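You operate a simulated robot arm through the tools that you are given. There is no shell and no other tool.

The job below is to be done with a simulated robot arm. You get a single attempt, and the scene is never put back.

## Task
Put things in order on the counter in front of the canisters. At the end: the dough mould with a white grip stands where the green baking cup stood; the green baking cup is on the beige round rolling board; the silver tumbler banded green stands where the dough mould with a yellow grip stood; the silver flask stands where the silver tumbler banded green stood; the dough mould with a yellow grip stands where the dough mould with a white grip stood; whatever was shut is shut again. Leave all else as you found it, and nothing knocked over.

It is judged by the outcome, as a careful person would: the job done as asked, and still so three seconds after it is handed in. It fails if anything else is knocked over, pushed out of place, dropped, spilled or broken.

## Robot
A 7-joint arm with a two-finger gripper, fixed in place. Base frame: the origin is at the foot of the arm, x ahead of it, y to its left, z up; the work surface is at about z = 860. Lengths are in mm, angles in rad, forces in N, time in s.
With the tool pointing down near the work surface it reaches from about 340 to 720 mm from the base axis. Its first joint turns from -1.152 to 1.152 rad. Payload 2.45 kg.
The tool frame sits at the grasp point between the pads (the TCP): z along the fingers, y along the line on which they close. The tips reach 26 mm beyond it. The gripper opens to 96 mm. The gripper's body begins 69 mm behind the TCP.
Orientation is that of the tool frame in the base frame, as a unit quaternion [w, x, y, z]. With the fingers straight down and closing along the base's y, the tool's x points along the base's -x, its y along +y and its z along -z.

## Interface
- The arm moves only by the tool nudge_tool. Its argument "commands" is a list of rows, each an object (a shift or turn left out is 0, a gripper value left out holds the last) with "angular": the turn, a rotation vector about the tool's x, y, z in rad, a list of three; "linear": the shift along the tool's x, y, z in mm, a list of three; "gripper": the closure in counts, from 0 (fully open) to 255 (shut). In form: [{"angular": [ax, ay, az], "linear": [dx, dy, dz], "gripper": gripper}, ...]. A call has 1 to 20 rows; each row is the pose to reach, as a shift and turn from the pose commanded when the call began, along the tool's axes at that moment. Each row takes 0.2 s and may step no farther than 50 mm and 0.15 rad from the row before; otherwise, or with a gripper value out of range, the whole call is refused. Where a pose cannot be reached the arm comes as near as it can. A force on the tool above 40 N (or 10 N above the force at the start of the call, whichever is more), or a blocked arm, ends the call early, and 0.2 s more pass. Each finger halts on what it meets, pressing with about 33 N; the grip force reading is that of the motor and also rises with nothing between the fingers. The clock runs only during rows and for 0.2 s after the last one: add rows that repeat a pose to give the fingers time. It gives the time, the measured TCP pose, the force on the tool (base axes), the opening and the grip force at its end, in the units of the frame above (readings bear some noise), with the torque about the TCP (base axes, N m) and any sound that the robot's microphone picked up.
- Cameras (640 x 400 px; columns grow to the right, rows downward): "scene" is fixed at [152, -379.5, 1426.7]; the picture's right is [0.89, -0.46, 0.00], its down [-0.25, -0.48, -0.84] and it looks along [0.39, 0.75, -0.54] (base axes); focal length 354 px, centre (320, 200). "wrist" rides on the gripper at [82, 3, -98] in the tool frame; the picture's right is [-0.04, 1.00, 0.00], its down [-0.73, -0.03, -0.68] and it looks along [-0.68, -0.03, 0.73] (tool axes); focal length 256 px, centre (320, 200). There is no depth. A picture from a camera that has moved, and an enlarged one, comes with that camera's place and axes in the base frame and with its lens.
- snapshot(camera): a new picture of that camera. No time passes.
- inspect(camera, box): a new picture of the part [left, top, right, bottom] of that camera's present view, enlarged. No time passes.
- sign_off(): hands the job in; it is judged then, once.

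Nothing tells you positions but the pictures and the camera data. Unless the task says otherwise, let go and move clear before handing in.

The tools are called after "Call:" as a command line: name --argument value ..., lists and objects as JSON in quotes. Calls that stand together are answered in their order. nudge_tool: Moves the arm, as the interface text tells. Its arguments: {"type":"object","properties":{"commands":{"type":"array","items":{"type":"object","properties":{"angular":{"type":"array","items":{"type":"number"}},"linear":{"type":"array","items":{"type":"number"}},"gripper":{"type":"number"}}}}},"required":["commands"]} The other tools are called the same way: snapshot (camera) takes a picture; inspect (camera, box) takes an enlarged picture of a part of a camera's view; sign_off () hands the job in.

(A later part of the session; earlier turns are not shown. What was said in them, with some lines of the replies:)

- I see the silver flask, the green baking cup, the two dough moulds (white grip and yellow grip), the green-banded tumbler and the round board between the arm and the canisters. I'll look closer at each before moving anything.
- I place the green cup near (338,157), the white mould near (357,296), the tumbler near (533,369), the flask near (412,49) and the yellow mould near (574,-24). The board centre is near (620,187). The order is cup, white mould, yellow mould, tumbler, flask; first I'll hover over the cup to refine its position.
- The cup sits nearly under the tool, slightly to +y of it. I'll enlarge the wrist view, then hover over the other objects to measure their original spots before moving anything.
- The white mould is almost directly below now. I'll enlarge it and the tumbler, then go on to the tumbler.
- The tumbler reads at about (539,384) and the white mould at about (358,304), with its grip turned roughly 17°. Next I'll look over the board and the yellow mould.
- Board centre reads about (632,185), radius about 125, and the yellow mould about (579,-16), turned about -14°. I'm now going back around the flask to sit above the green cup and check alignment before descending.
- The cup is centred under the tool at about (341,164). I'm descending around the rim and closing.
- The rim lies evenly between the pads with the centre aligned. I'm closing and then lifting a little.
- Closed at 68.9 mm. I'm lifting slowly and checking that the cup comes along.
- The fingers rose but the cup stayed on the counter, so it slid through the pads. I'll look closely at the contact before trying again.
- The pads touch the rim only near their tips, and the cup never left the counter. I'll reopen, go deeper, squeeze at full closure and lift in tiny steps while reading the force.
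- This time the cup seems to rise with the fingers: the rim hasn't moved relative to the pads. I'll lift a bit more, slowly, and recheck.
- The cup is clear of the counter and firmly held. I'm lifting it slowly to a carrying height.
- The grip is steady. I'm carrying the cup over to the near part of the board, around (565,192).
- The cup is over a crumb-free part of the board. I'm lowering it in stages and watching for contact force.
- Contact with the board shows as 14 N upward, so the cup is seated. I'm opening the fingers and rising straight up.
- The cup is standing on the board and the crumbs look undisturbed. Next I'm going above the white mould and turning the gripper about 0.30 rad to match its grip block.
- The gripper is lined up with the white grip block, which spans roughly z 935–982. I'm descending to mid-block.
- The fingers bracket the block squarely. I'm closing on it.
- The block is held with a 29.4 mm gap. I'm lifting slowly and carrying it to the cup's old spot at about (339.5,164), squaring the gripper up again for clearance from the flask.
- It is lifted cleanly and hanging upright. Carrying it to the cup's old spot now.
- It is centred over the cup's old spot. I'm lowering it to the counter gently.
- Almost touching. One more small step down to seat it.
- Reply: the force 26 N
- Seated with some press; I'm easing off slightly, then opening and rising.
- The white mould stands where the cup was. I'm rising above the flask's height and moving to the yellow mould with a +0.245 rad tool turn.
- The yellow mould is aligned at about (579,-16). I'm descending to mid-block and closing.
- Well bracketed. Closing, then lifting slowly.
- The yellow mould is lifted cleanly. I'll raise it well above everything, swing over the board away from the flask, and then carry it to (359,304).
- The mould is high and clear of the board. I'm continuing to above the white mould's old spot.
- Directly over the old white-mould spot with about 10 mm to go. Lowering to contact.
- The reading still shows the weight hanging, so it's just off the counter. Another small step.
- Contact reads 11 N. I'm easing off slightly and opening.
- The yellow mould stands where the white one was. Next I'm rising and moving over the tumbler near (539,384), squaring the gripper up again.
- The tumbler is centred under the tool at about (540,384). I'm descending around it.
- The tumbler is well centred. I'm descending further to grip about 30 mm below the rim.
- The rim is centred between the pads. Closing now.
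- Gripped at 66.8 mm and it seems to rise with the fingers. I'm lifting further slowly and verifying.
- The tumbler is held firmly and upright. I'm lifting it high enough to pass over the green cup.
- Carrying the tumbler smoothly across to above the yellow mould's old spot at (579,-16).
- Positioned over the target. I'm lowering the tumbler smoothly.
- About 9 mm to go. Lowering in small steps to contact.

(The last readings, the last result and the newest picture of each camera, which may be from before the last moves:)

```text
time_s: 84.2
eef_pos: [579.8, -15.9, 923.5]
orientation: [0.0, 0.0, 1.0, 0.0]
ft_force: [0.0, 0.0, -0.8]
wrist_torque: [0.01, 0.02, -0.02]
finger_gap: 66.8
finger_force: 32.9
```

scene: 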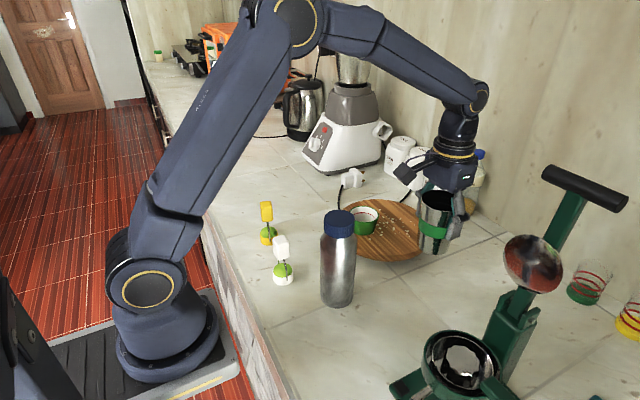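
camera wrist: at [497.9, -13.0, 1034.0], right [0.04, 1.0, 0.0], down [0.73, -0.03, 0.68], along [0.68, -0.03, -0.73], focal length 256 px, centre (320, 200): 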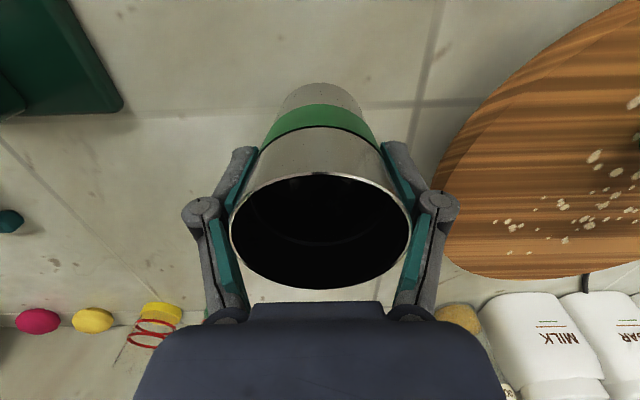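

Call:
nudge_tool --commands '[{"linear": [0, 0, 0.7], "gripper": 255}, {"linear": [0, 0, 0.7], "gripper": 255}]'

```text
time_s: 84.8
eef_pos: [578.3, -15.3, 924.5]
orientation: [0.0, 0.001, 1.0, 0.0]
ft_force: [0.0, -0.3, 1.8]
wrist_torque: [0.01, 0.04, 0.0]
finger_gap: 66.8
finger_force: 32.8
```

The force is turning positive, so contact is starting. One more half-millimetre to confirm.

Call:
nudge_tool --commands '[{"linear": [0, 0, 0.5], "gripper": 255}, {"linear": [0, 0, 0.5], "gripper": 255}]'

```text
time_s: 85.4
eef_pos: [580.1, -14.9, 924.5]
orientation: [0.0, 0.0, 1.0, 0.0]
ft_force: [-2.6, -0.2, 11.5]
wrist_torque: [0.03, 0.22, -0.02]
finger_gap: 66.9
finger_force: 32.7
```

Firm contact at 11.5 N. I'm easing off a touch, opening gradually and then rising.

Call:
nudge_tool --commands '[{"linear": [0, 0, -0.4], "gripper": 255}, {"linear": [0, 0, -0.4], "gripper": 60}, {"linear": [0, 0, -0.4], "gripper": 30}, {"linear": [0, 0, -0.4], "gripper": 0}, {"linear": [0, 0, -0.4], "gripper": 0}, {"linear": [0, 0, -0.4], "gripper": 0}]'

Call:
snapshot --camera "wrist"

Call:
inspect --camera "scene" --box '[370, 180, 490, 320]'

```text
time_s: 86.8
eef_pos: [579.5, -15.2, 923.6]
orientation: [-0.001, 0.0, 1.0, 0.001]
ft_force: [-0.3, 0.2, 0.3]
wrist_torque: [0.01, 0.04, 0.03]
finger_gap: 95.9
finger_force: 0.1
```

```text
taken
camera wrist: at [497.6, -13.5, 1024.1], right [0.04, 1.0, 0.0], down [0.73, -0.03, 0.68], along [0.68, -0.03, -0.73], focal length 256 px, centre (320, 200)
```

wrist: 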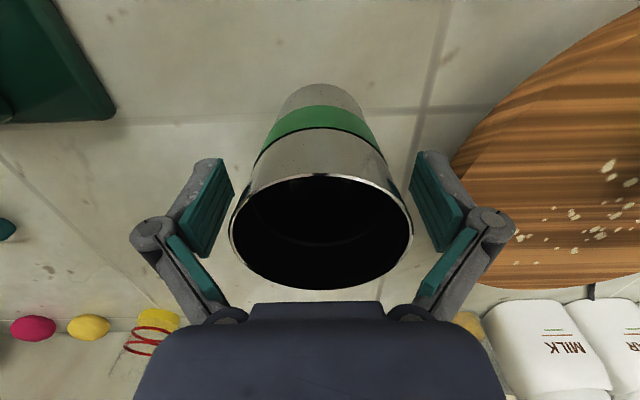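

```text
2.86 times, centred on (430, 250) of scene
camera zoom: at [152.0, -379.5, 1426.7], right [0.89, -0.46, 0.0], down [-0.25, -0.48, -0.84], along [0.39, 0.75, -0.54], focal length 1012 px, centre (6, 57)
```

zoom: 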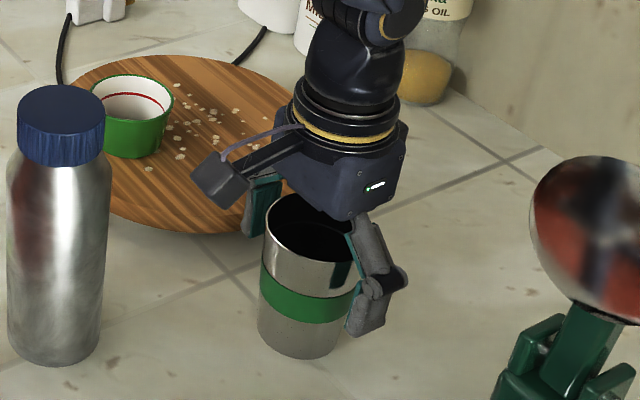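

The tumbler stands where the yellow mould was. I'm rising clear and going above the flask to measure it.

Call:
nudge_tool --commands '[{"linear": [0, 0, -40], "gripper": 0}, {"linear": [0, 0, -85], "gripper": 0}, {"linear": [0, 0, -132], "gripper": 0}, {"linear": [0, 0, -180], "gripper": 0}, {"linear": [0, 0, -226], "gripper": 0}, {"linear": [42, 20, -226], "gripper": 0}, {"linear": [84, 41, -226], "gripper": 0}, {"linear": [126, 62, -226], "gripper": 0}, {"linear": [167, 82, -226], "gripper": 0}, {"linear": [167, 82, -226], "gripper": 0}]'

Call:
snapshot --camera "wrist"

Call:
inspect --camera "wrist" --box '[240, 20, 400, 160]'

Call:
snapshot --camera "scene"

```text
time_s: 89.0
eef_pos: [412.3, 67.2, 1151.3]
orientation: [-0.001, 0.001, 1.0, 0.0]
ft_force: [-0.7, -0.2, -0.5]
wrist_torque: [-0.04, 0.01, 0.01]
finger_gap: 95.8
finger_force: 0.1
```

```text
taken
camera wrist: at [330.4, 68.0, 1250.5], right [0.04, 1.0, 0.0], down [0.73, -0.03, 0.68], along [0.68, -0.03, -0.73], focal length 256 px, centre (320, 200)
```

wrist: 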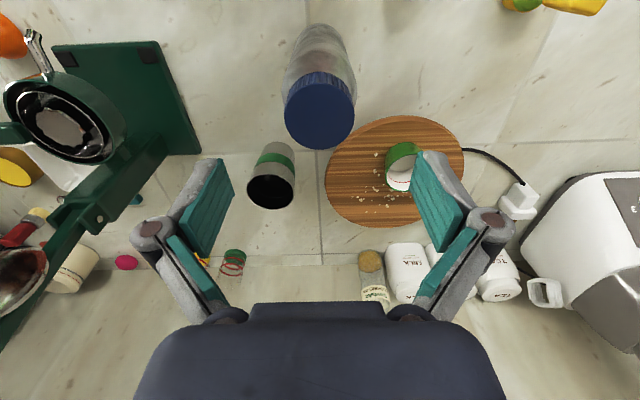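

```text
2.86 times, centred on (320, 90) of wrist
camera zoom: at [330.4, 68.0, 1250.5], right [0.04, 1.0, 0.0], down [0.73, -0.03, 0.68], along [0.68, -0.03, -0.73], focal length 731 px, centre (320, 514)
```

zoom: 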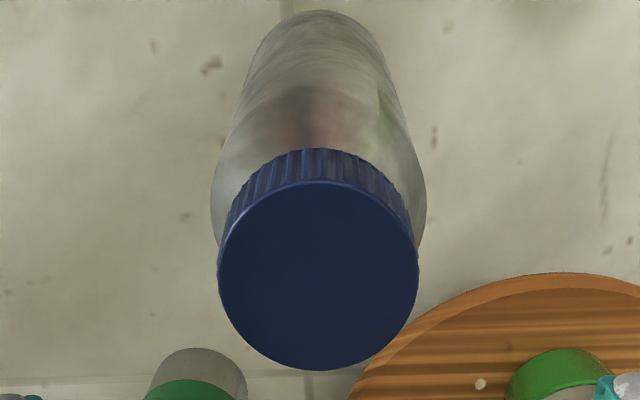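

```text
taken
```

scene: 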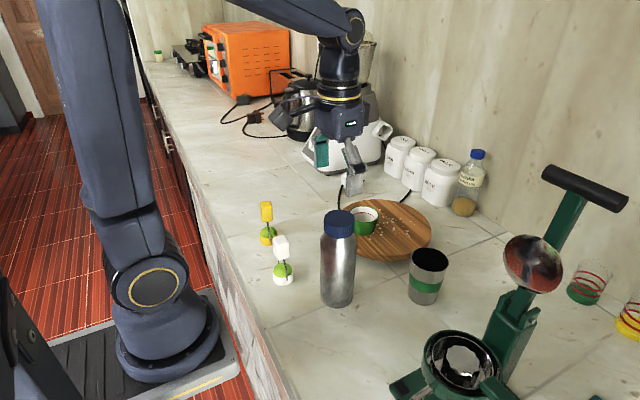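

The flask reads at about (420,64), with the cap top near z 1065. I'm shifting to centre on it and descending to just above the cap to verify.

Call:
nudge_tool --commands '[{"linear": [-8, -2, 0], "gripper": 0}, {"linear": [-8, -2, 25], "gripper": 0}, {"linear": [-8, -2, 45], "gripper": 0}, {"linear": [-8, -2, 45], "gripper": 0}]'

Call:
snapshot --camera "wrist"

Call:
inspect --camera "wrist" --box '[240, 40, 400, 180]'

Call:
inspect --camera "scene" --box '[280, 120, 400, 320]'

```text
time_s: 90.0
eef_pos: [421.4, 64.6, 1105.0]
orientation: [0.001, 0.001, 1.0, 0.0]
ft_force: [0.6, -0.2, -0.7]
wrist_torque: [-0.01, 0.0, -0.08]
finger_gap: 96.0
finger_force: 0.2
```

```text
taken
camera wrist: at [339.5, 66.2, 1204.8], right [0.04, 1.0, 0.0], down [0.73, -0.03, 0.68], along [0.68, -0.03, -0.73], focal length 256 px, centre (320, 200)
```

wrist: 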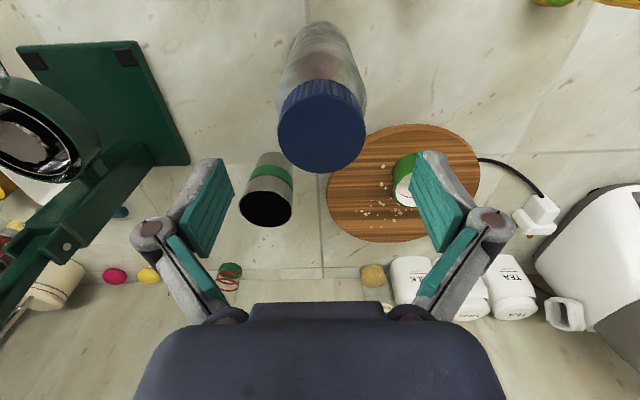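

```text
2.86 times, centred on (320, 110) of wrist
camera zoom: at [339.5, 66.2, 1204.8], right [0.04, 1.0, 0.0], down [0.73, -0.03, 0.68], along [0.68, -0.03, -0.73], focal length 731 px, centre (320, 457)
```

zoom: 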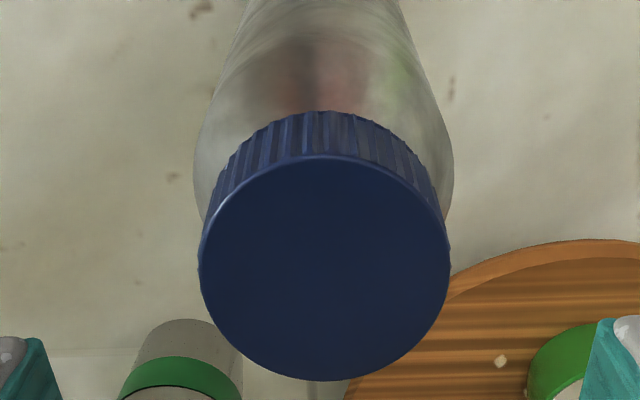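

```text
2.00 times, centred on (340, 220) of scene
camera zoom: at [152.0, -379.5, 1426.7], right [0.89, -0.46, 0.0], down [-0.25, -0.48, -0.84], along [0.39, 0.75, -0.54], focal length 708 px, centre (280, 160)
```

zoom: 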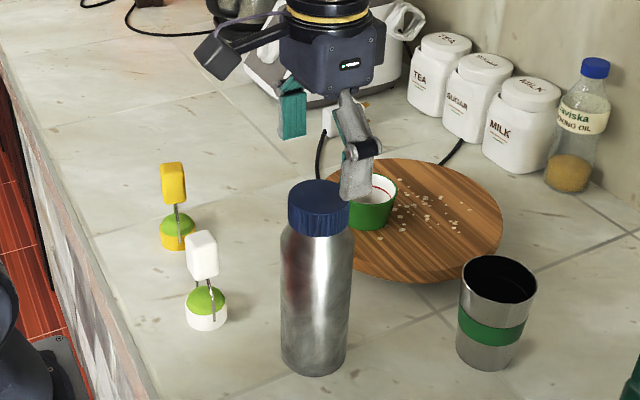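

The flask is centred under the open fingers, with a 12 mm margin on each side. I'm descending beside it, stopping with the gripper body above the cap.

Call:
nudge_tool --commands '[{"linear": [0, 0, 20], "gripper": 0}, {"linear": [0, 0, 40], "gripper": 0}, {"linear": [0, 0, 60], "gripper": 0}, {"linear": [0, 0, 60], "gripper": 0}]'

Call:
snapshot --camera "wrist"

Call:
inspect --camera "scene" --box '[280, 140, 400, 320]'

```text
time_s: 91.0
eef_pos: [418.0, 64.4, 1045.3]
orientation: [-0.001, 0.0, 1.0, 0.0]
ft_force: [0.3, -0.1, 0.3]
wrist_torque: [0.04, 0.0, 0.01]
finger_gap: 95.6
finger_force: 0.1
```

```text
taken
camera wrist: at [337.8, 67.0, 1144.6], right [0.04, 1.0, 0.0], down [0.73, -0.03, 0.68], along [0.68, -0.03, -0.73], focal length 256 px, centre (320, 200)
```

wrist: 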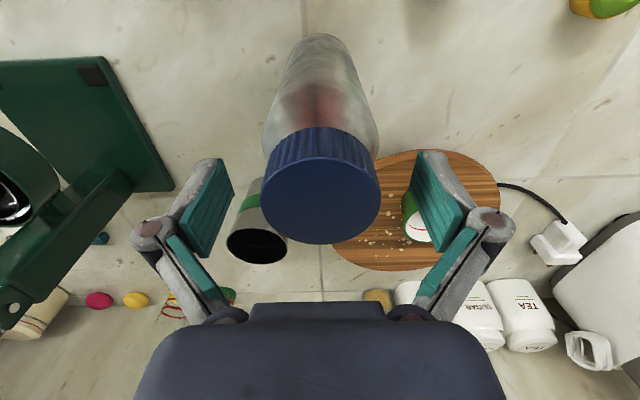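

```text
2.22 times, centred on (340, 230) of scene
camera zoom: at [152.0, -379.5, 1426.7], right [0.89, -0.46, 0.0], down [-0.25, -0.48, -0.84], along [0.39, 0.75, -0.54], focal length 787 px, centre (276, 133)
```

zoom: 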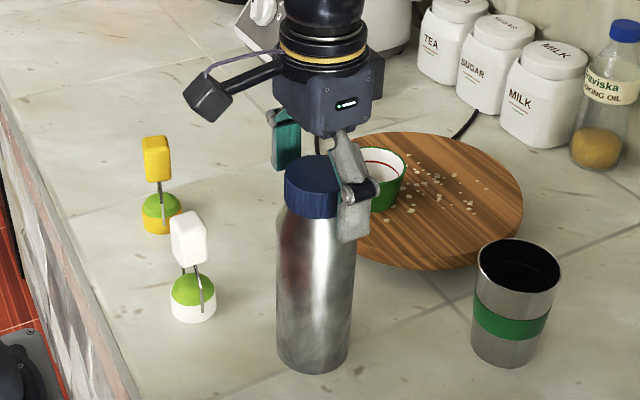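

The cap top is near z 1063 and everything is centred. I'm going down the last 42 mm, with the gripper body ending about 9 mm above the cap, then closing.

Call:
nudge_tool --commands '[{"linear": [0, 0, 15], "gripper": 0}, {"linear": [0, 0, 30], "gripper": 0}, {"linear": [0, 0, 40], "gripper": 0}, {"linear": [0, 0, 42], "gripper": 0}, {"linear": [0, 0, 42], "gripper": 0}]'

Call:
snapshot --camera "wrist"

Call:
inspect --camera "scene" --box '[280, 140, 400, 320]'

```text
time_s: 92.2
eef_pos: [418.4, 63.2, 1003.9]
orientation: [0.001, 0.0, 1.0, 0.0]
ft_force: [0.4, 0.4, 0.0]
wrist_torque: [0.0, -0.02, -0.03]
finger_gap: 96.2
finger_force: 0.1
```

```text
taken
camera wrist: at [338.1, 66.1, 1103.2], right [0.04, 1.0, 0.0], down [0.73, -0.03, 0.68], along [0.68, -0.03, -0.73], focal length 256 px, centre (320, 200)
```

wrist: 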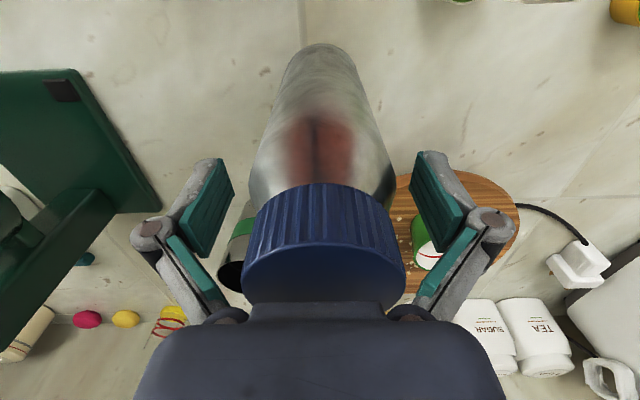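

```text
2.22 times, centred on (340, 230) of scene
camera zoom: at [152.0, -379.5, 1426.7], right [0.89, -0.46, 0.0], down [-0.25, -0.48, -0.84], along [0.39, 0.75, -0.54], focal length 787 px, centre (276, 133)
```

zoom: 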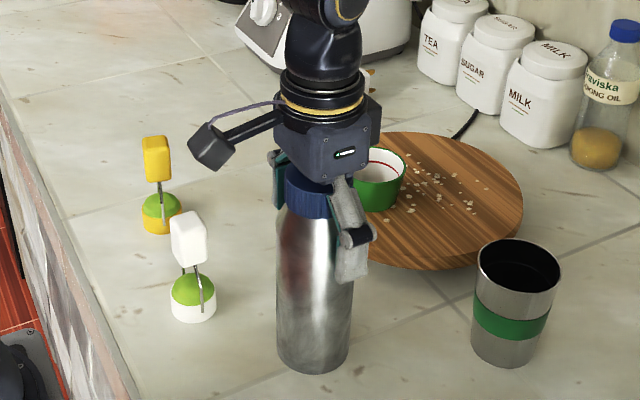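

No contact with the cap. I'm closing on the flask body.

Call:
nudge_tool --commands '[{"gripper": 255}, {"gripper": 255}, {"gripper": 255}, {"gripper": 255}, {"gripper": 255}, {"gripper": 255}]'

Call:
nudge_tool --commands '[{"linear": [0, 0, -1.5], "gripper": 255}, {"linear": [0, 0, -3], "gripper": 255}, {"linear": [0, 0, -3], "gripper": 255}]'

Call:
snapshot --camera "wrist"

Call:
inspect --camera "scene" --box '[280, 140, 400, 320]'

```text
time_s: 93.6
eef_pos: [419.5, 64.1, 1004.9]
orientation: [0.001, 0.0, 1.0, 0.0]
ft_force: [-0.8, 2.1, 5.7]
wrist_torque: [0.13, 0.15, 0.04]
finger_gap: 68.5
finger_force: 33.1
```

```text
time_s: 94.4
eef_pos: [418.7, 64.0, 1006.3]
orientation: [0.0, 0.0, 1.0, 0.0]
ft_force: [0.4, 0.2, -1.6]
wrist_torque: [0.03, 0.01, 0.0]
finger_gap: 68.6
finger_force: 33.1
```

```text
taken
camera wrist: at [337.9, 66.4, 1106.5], right [0.04, 1.0, 0.0], down [0.73, -0.03, 0.68], along [0.68, -0.03, -0.73], focal length 256 px, centre (320, 200)
```

wrist: 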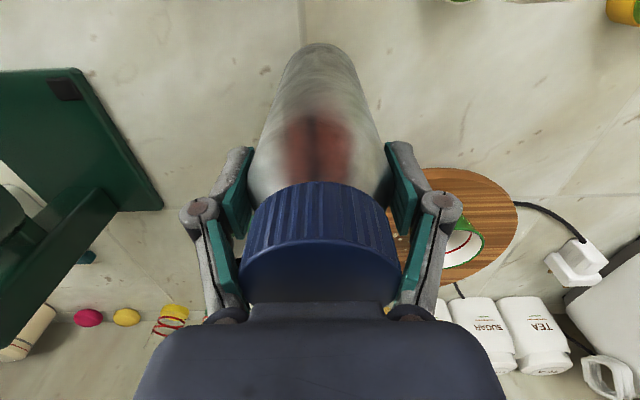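

```text
2.22 times, centred on (340, 230) of scene
camera zoom: at [152.0, -379.5, 1426.7], right [0.89, -0.46, 0.0], down [-0.25, -0.48, -0.84], along [0.39, 0.75, -0.54], focal length 787 px, centre (276, 133)
```

zoom: 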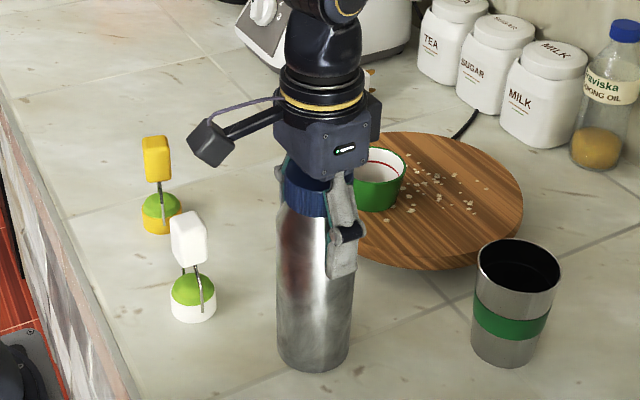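

The flask is up off the counter and held firmly at 68.5 mm. I'm raising it further before carrying.

Call:
nudge_tool --commands '[{"linear": [0, 0, -2], "gripper": 255}, {"linear": [0, 0, -6], "gripper": 255}, {"linear": [0, 0, -13], "gripper": 255}, {"linear": [0, 0, -23], "gripper": 255}, {"linear": [0, 0, -34], "gripper": 255}, {"linear": [0, 0, -45], "gripper": 255}, {"linear": [0, 0, -56], "gripper": 255}, {"linear": [0, 0, -66], "gripper": 255}, {"linear": [0, 0, -73], "gripper": 255}, {"linear": [0, 0, -77], "gripper": 255}, {"linear": [0, 0, -77], "gripper": 255}]'

Call:
snapshot --camera "wrist"

Call:
inspect --camera "scene" --box '[260, 100, 420, 320]'

```text
time_s: 96.8
eef_pos: [420.2, 65.2, 1083.5]
orientation: [-0.001, 0.0, 1.0, 0.0]
ft_force: [0.2, -0.5, -1.7]
wrist_torque: [-0.02, 0.03, 0.04]
finger_gap: 68.4
finger_force: 32.6
```

```text
taken
camera wrist: at [339.1, 67.0, 1183.3], right [0.04, 1.0, 0.0], down [0.73, -0.03, 0.68], along [0.68, -0.03, -0.73], focal length 256 px, centre (320, 200)
```

wrist: 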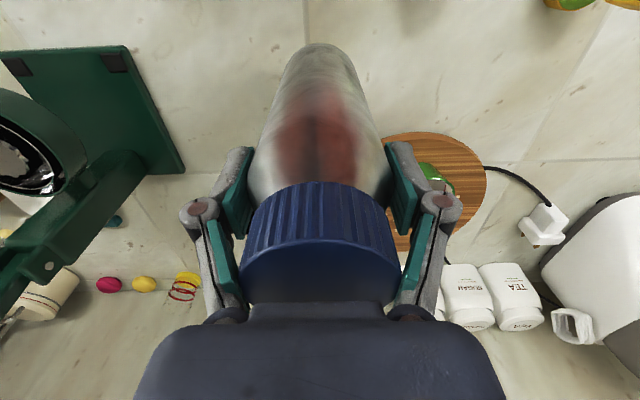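

```text
1.82 times, centred on (340, 210) of scene
camera zoom: at [152.0, -379.5, 1426.7], right [0.89, -0.46, 0.0], down [-0.25, -0.48, -0.84], along [0.39, 0.75, -0.54], focal length 644 px, centre (284, 182)
```

zoom: 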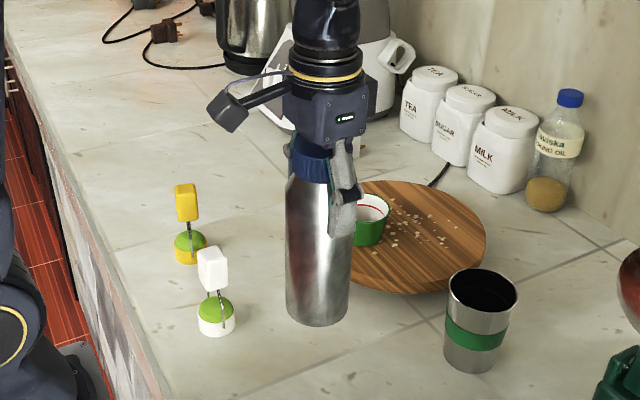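

The flask is hanging straight. I'm carrying it smoothly to above the tumbler's old spot.

Call:
nudge_tool --commands '[{"linear": [-1.5, 4, 0], "gripper": 255}, {"linear": [-4.4, 12, 0], "gripper": 255}, {"linear": [-8.9, 24, 0], "gripper": 255}, {"linear": [-14.8, 40, 0], "gripper": 255}, {"linear": [-22.1, 60, 0], "gripper": 255}, {"linear": [-29.5, 80, 0], "gripper": 255}, {"linear": [-36.9, 100, 0], "gripper": 255}, {"linear": [-44.3, 120, 0], "gripper": 255}, {"linear": [-51.6, 140, 0], "gripper": 255}, {"linear": [-59, 160, 0], "gripper": 255}, {"linear": [-66.4, 180, 0], "gripper": 255}, {"linear": [-73.8, 200, 0], "gripper": 255}, {"linear": [-81.1, 220, 0], "gripper": 255}, {"linear": [-88.5, 240, 0], "gripper": 255}, {"linear": [-95.9, 260, 0], "gripper": 255}, {"linear": [-103.3, 280, 0], "gripper": 255}, {"linear": [-109.2, 296, 0], "gripper": 255}, {"linear": [-113.6, 308, 0], "gripper": 255}, {"linear": [-116.5, 316, 0], "gripper": 255}, {"linear": [-118, 320, 0], "gripper": 255}]'

Call:
snapshot --camera "wrist"

Call:
snapshot --camera "scene"

```text
time_s: 101.0
eef_pos: [537.6, 385.3, 1083.8]
orientation: [-0.001, 0.0, 1.0, 0.0]
ft_force: [-0.6, 0.0, -2.3]
wrist_torque: [-0.01, 0.0, 0.0]
finger_gap: 68.3
finger_force: 32.9
```

```text
taken
camera wrist: at [456.9, 386.6, 1182.7], right [0.04, 1.0, 0.0], down [0.73, -0.03, 0.68], along [0.68, -0.03, -0.73], focal length 256 px, centre (320, 200)
```

wrist: 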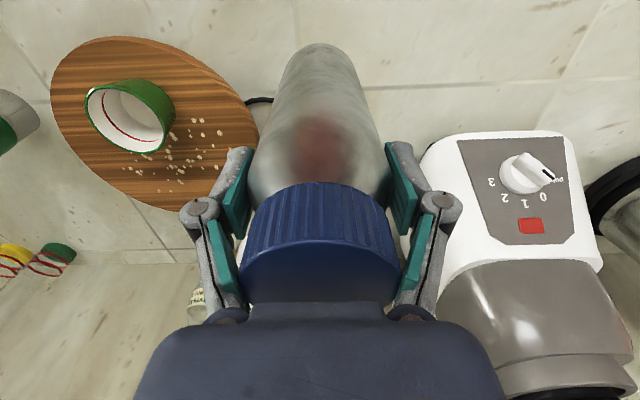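

```text
taken
```

scene: 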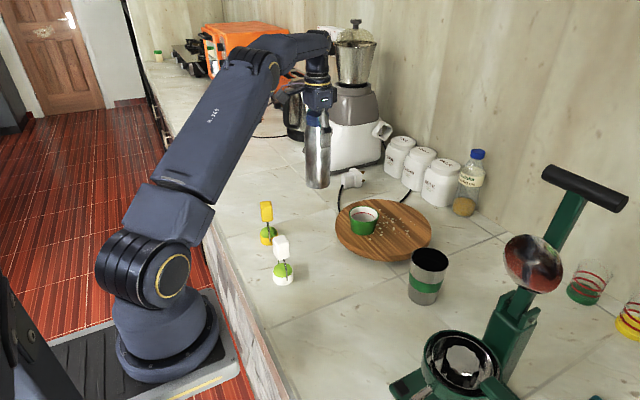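

Over the tumbler's old spot and clear of the cable and plug. Lowering smoothly.

Call:
nudge_tool --commands '[{"linear": [0, 0, 3], "gripper": 255}, {"linear": [0, 0, 9], "gripper": 255}, {"linear": [0, 0, 18], "gripper": 255}, {"linear": [0, 0, 29], "gripper": 255}, {"linear": [0, 0, 40], "gripper": 255}, {"linear": [0, 0, 51], "gripper": 255}, {"linear": [0, 0, 60], "gripper": 255}, {"linear": [0, 0, 67], "gripper": 255}, {"linear": [0, 0, 72], "gripper": 255}, {"linear": [0, 0, 72], "gripper": 255}]'

Call:
inspect --camera "scene" --box '[260, 90, 380, 230]'

Call:
snapshot --camera "wrist"

```text
time_s: 103.2
eef_pos: [538.0, 383.8, 1012.6]
orientation: [0.001, 0.0, 1.0, 0.0]
ft_force: [0.5, -0.2, -2.9]
wrist_torque: [-0.04, 0.0, 0.0]
finger_gap: 68.4
finger_force: 33.5
```

```text
2.86 times, centred on (320, 160) of scene
camera zoom: at [152.0, -379.5, 1426.7], right [0.89, -0.46, 0.0], down [-0.25, -0.48, -0.84], along [0.39, 0.75, -0.54], focal length 1012 px, centre (320, 314)
```

zoom: 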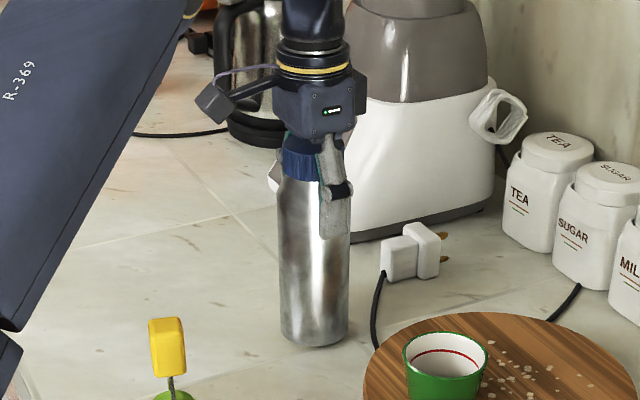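

```text
taken
camera wrist: at [456.6, 385.9, 1111.7], right [0.04, 1.0, 0.0], down [0.73, -0.03, 0.68], along [0.68, -0.03, -0.73], focal length 256 px, centre (320, 200)
```

wrist: 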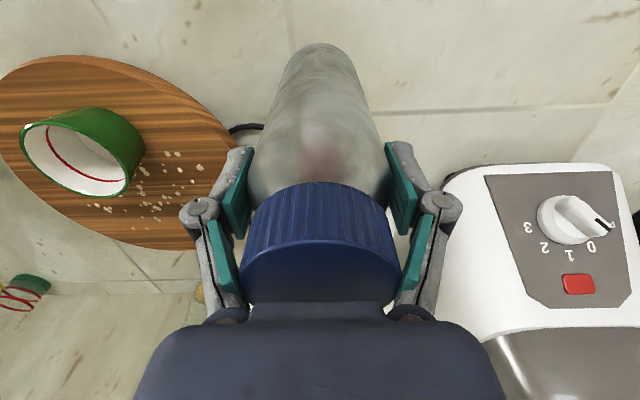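

About 8 mm to go. Lowering in fine steps to contact.

Call:
nudge_tool --commands '[{"linear": [0, 0, 3], "gripper": 255}, {"linear": [0, 0, 5.5], "gripper": 255}, {"linear": [0, 0, 7.2], "gripper": 255}, {"linear": [0, 0, 7.2], "gripper": 255}]'

Call:
nudge_tool --commands '[{"linear": [0, 0, 0.6], "gripper": 255}, {"linear": [0, 0, 0.6], "gripper": 255}]'

```text
time_s: 104.2
eef_pos: [538.0, 382.8, 1005.3]
orientation: [0.0, 0.0, 1.0, 0.0]
ft_force: [-0.4, -0.3, -3.2]
wrist_torque: [0.04, -0.02, 0.05]
finger_gap: 68.3
finger_force: 32.8
```

```text
time_s: 104.8
eef_pos: [538.0, 382.5, 1004.6]
orientation: [-0.001, 0.0, 1.0, 0.0]
ft_force: [-0.9, 0.2, -2.6]
wrist_torque: [0.0, 0.02, 0.0]
finger_gap: 68.3
finger_force: 33.1
```

Call:
nudge_tool --commands '[{"linear": [0, 0, 0.6], "gripper": 255}, {"linear": [0, 0, 0.6], "gripper": 255}]'

```text
time_s: 105.4
eef_pos: [538.4, 383.7, 1004.0]
orientation: [0.0, 0.0, 1.0, 0.0]
ft_force: [-1.8, -0.5, 2.8]
wrist_torque: [-0.16, 0.04, -0.03]
finger_gap: 68.1
finger_force: 32.5
```

Contact has begun. One last 0.4 mm to seat it.

Call:
nudge_tool --commands '[{"linear": [0, 0, 0.4], "gripper": 255}, {"linear": [0, 0, 0.4], "gripper": 255}]'

```text
time_s: 106.0
eef_pos: [537.5, 383.6, 1004.6]
orientation: [0.001, 0.0, 1.0, 0.001]
ft_force: [-0.7, -2.2, 11.1]
wrist_torque: [-0.48, 0.44, 0.06]
finger_gap: 68.4
finger_force: 33.1
```

Seated. I'm easing off slightly, opening gradually and checking that the flask stands upright.

Call:
nudge_tool --commands '[{"linear": [0, 0, -0.4], "gripper": 255}, {"linear": [0, 0, -0.4], "gripper": 60}, {"linear": [0, 0, -0.4], "gripper": 30}, {"linear": [0, 0, -0.4], "gripper": 0}, {"linear": [0, 0, -0.4], "gripper": 0}, {"linear": [0, 0, -0.4], "gripper": 0}]'

Call:
snapshot --camera "wrist"

Call:
inspect --camera "scene" --box '[260, 90, 380, 230]'

```text
time_s: 107.4
eef_pos: [538.8, 383.7, 1003.4]
orientation: [0.0, 0.001, 1.0, 0.0]
ft_force: [0.3, -0.1, 0.0]
wrist_torque: [0.0, 0.03, -0.02]
finger_gap: 96.0
finger_force: 0.0
```

```text
taken
camera wrist: at [456.7, 386.0, 1103.1], right [0.04, 1.0, 0.0], down [0.73, -0.03, 0.68], along [0.68, -0.03, -0.73], focal length 256 px, centre (320, 200)
```

wrist: 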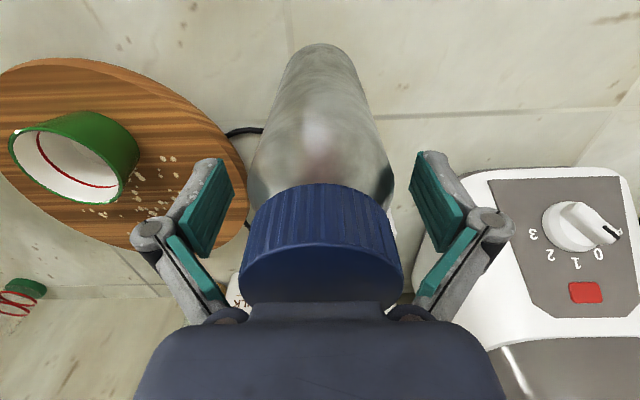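

```text
2.86 times, centred on (320, 160) of scene
camera zoom: at [152.0, -379.5, 1426.7], right [0.89, -0.46, 0.0], down [-0.25, -0.48, -0.84], along [0.39, 0.75, -0.54], focal length 1012 px, centre (320, 314)
```

zoom: 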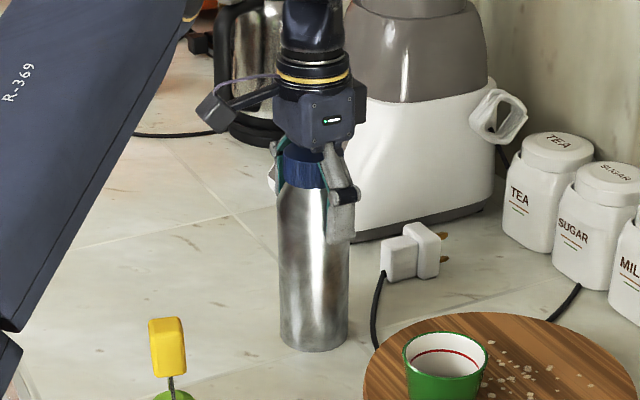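

The flask stands upright where the tumbler was. I'm rising straight up and backing clear for a final check.

Call:
nudge_tool --commands '[{"linear": [0, 0, -20], "gripper": 0}, {"linear": [0, 0, -50], "gripper": 0}, {"linear": [0, 0, -90], "gripper": 0}, {"linear": [0, 0, -130], "gripper": 0}, {"linear": [0, 0, -165], "gripper": 0}, {"linear": [30, -35, -185], "gripper": 0}, {"linear": [60, -75, -187], "gripper": 0}, {"linear": [90, -115, -187], "gripper": 0}, {"linear": [120, -155, -187], "gripper": 0}, {"linear": [150, -195, -187], "gripper": 0}, {"linear": [150, -235, -187], "gripper": 0}, {"linear": [150, -284, -187], "gripper": 0}, {"linear": [150, -284, -187], "gripper": 0}]'

Call:
snapshot --camera "wrist"

Call:
snapshot --camera "scene"

Call:
inspect --camera "scene" --box '[240, 130, 480, 320]'

```text
refused: row 6 steps farther than a row can; nothing moved
```

```text
taken
camera wrist: at [456.7, 386.0, 1103.1], right [0.04, 1.0, 0.0], down [0.73, -0.03, 0.68], along [0.68, -0.03, -0.73], focal length 256 px, centre (320, 200)
```

wrist: 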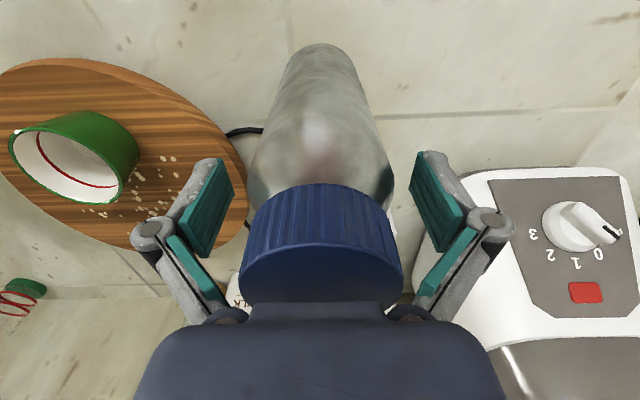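

```text
taken
```

scene: 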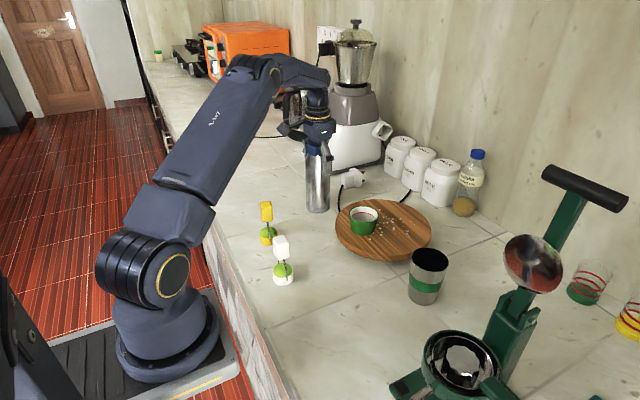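

```text
2.11 times, centred on (360, 225) of scene
camera zoom: at [152.0, -379.5, 1426.7], right [0.89, -0.46, 0.0], down [-0.25, -0.48, -0.84], along [0.39, 0.75, -0.54], focal length 746 px, centre (236, 147)
```

zoom: 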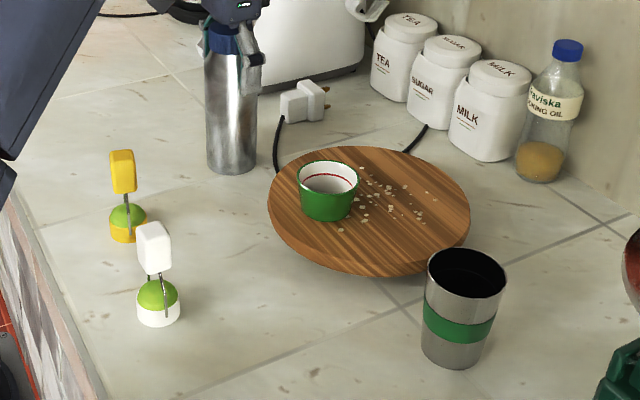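

That call was refused because one step was too large, so nothing moved and the flask is standing free. I'll repeat the retreat with smaller steps.

Call:
nudge_tool --commands '[{"linear": [0, 0, -20], "gripper": 0}, {"linear": [0, 0, -50], "gripper": 0}, {"linear": [0, 0, -90], "gripper": 0}, {"linear": [0, 0, -130], "gripper": 0}, {"linear": [0, 0, -170], "gripper": 0}, {"linear": [0, 0, -187], "gripper": 0}, {"linear": [25, -30, -187], "gripper": 0}, {"linear": [50, -65, -187], "gripper": 0}, {"linear": [75, -100, -187], "gripper": 0}, {"linear": [100, -135, -187], "gripper": 0}, {"linear": [125, -170, -187], "gripper": 0}, {"linear": [150, -205, -187], "gripper": 0}, {"linear": [150, -245, -187], "gripper": 0}, {"linear": [150, -284, -187], "gripper": 0}, {"linear": [150, -284, -187], "gripper": 0}]'

Call:
snapshot --camera "wrist"

Call:
snapshot --camera "scene"

Call:
inspect --camera "scene" --box '[240, 130, 480, 320]'

```text
time_s: 110.6
eef_pos: [386.8, 101.0, 1190.0]
orientation: [0.0, 0.0, 1.0, 0.001]
ft_force: [-0.5, 0.2, 0.0]
wrist_torque: [0.02, 0.02, -0.02]
finger_gap: 96.0
finger_force: 0.1
out of reach, approached as far as the arm can: row 5, 6, 7
```

```text
taken
camera wrist: at [304.2, 102.3, 1289.8], right [0.04, 1.0, 0.0], down [0.73, -0.03, 0.68], along [0.68, -0.03, -0.73], focal length 256 px, centre (320, 200)
```

wrist: 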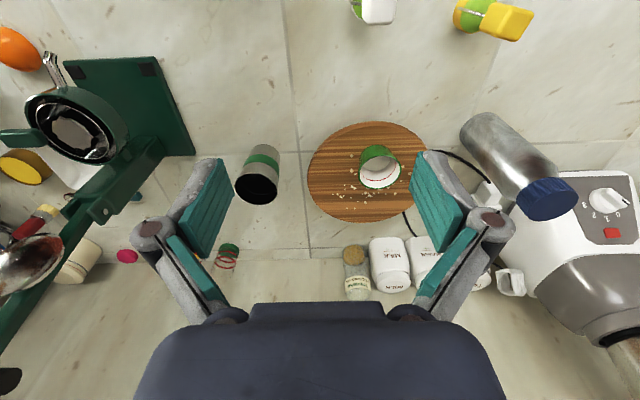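

```text
taken
```

scene: 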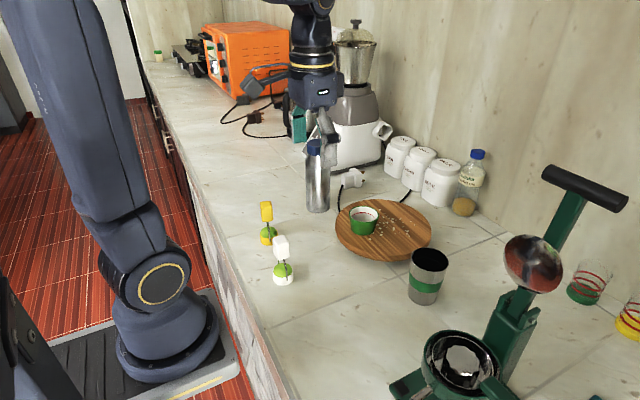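

```text
2.11 times, centred on (360, 225) of scene
camera zoom: at [152.0, -379.5, 1426.7], right [0.89, -0.46, 0.0], down [-0.25, -0.48, -0.84], along [0.39, 0.75, -0.54], focal length 746 px, centre (236, 147)
```

zoom: 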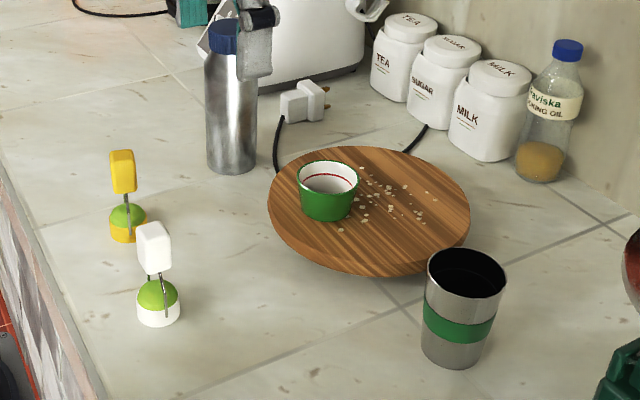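

All five items appear in their places and upright. I'll compare the same enlarged scene view as at the start, and check the cap and the flask's spot.

Call:
inspect --camera "scene" --box '[240, 150, 340, 300]'

Call:
inspect --camera "scene" --box '[300, 180, 460, 320]'

Call:
inspect --camera "wrist" --box '[220, 0, 560, 220]'

```text
2.67 times, centred on (290, 225) of scene
camera zoom: at [152.0, -379.5, 1426.7], right [0.89, -0.46, 0.0], down [-0.25, -0.48, -0.84], along [0.39, 0.75, -0.54], focal length 944 px, centre (400, 133)
```

zoom: 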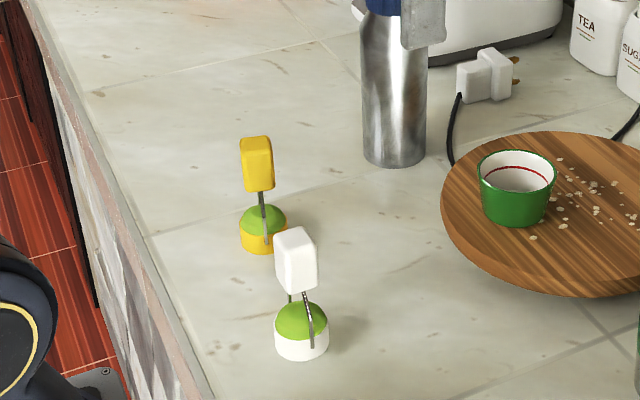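

```text
2.86 times, centred on (380, 250) of scene
camera zoom: at [152.0, -379.5, 1426.7], right [0.89, -0.46, 0.0], down [-0.25, -0.48, -0.84], along [0.39, 0.75, -0.54], focal length 1012 px, centre (149, 57)
```

zoom: 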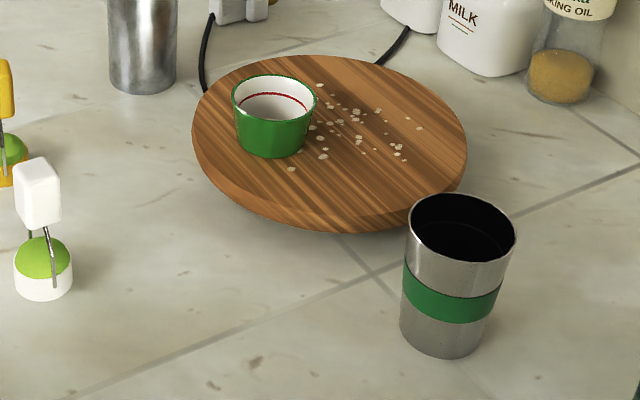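

```text
1.82 times, centred on (390, 110) of wrist
camera zoom: at [304.2, 102.3, 1289.8], right [0.04, 1.0, 0.0], down [0.73, -0.03, 0.68], along [0.68, -0.03, -0.73], focal length 465 px, centre (193, 364)
```

zoom: 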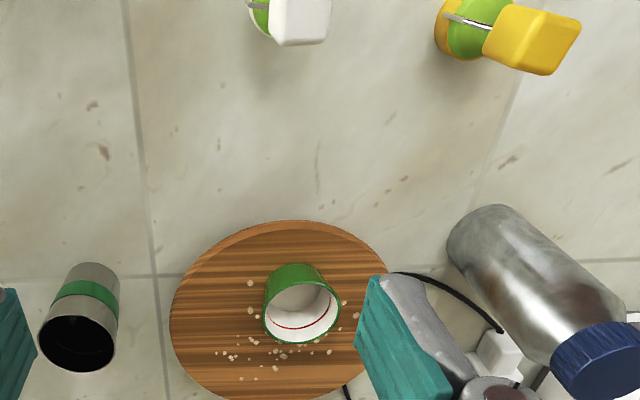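

The same views from the start show each item on its intended spot and upright: white mould at the cup's old place, yellow mould at the white mould's, tumbler at the yellow mould's, and the capped flask at the tumbler's. The green cup stands on the board, nothing else has moved, and the arm is clear, so I'm handing in.

Call:
sign_off

```text
The job is handed in.
```

The counter is in order and I've handed the job in. In the final pictures all five items stand upright:

| Item | Where it stands now |
|---|---|
| Dough mould, white grip | where the green baking cup stood |
| Green baking cup | on the beige round rolling board, in its crumb-free near part |
| Silver tumbler banded green | where the dough mould with a yellow grip stood |
| Silver flask, cap still on | where the silver tumbler stood |
| Dough mould, yellow grip | where the dough mould with a white grip stood |

Against the starting pictures, each item moved to another's spot is within about 4 mm of it. The board, its crumbs, the canisters, the cable and plug, and the appliances look unmoved.

- **First lift of the cup:** on the first try the fingers slid up the cup and it stayed on the counter. I gripped it again deeper and it came up cleanly.
- **Turned mould:** the white mould was turned about 17° when I set it down, to keep the open fingers clear of the flask.
- **Shut things:** I opened nothing, so there was nothing to shut again.
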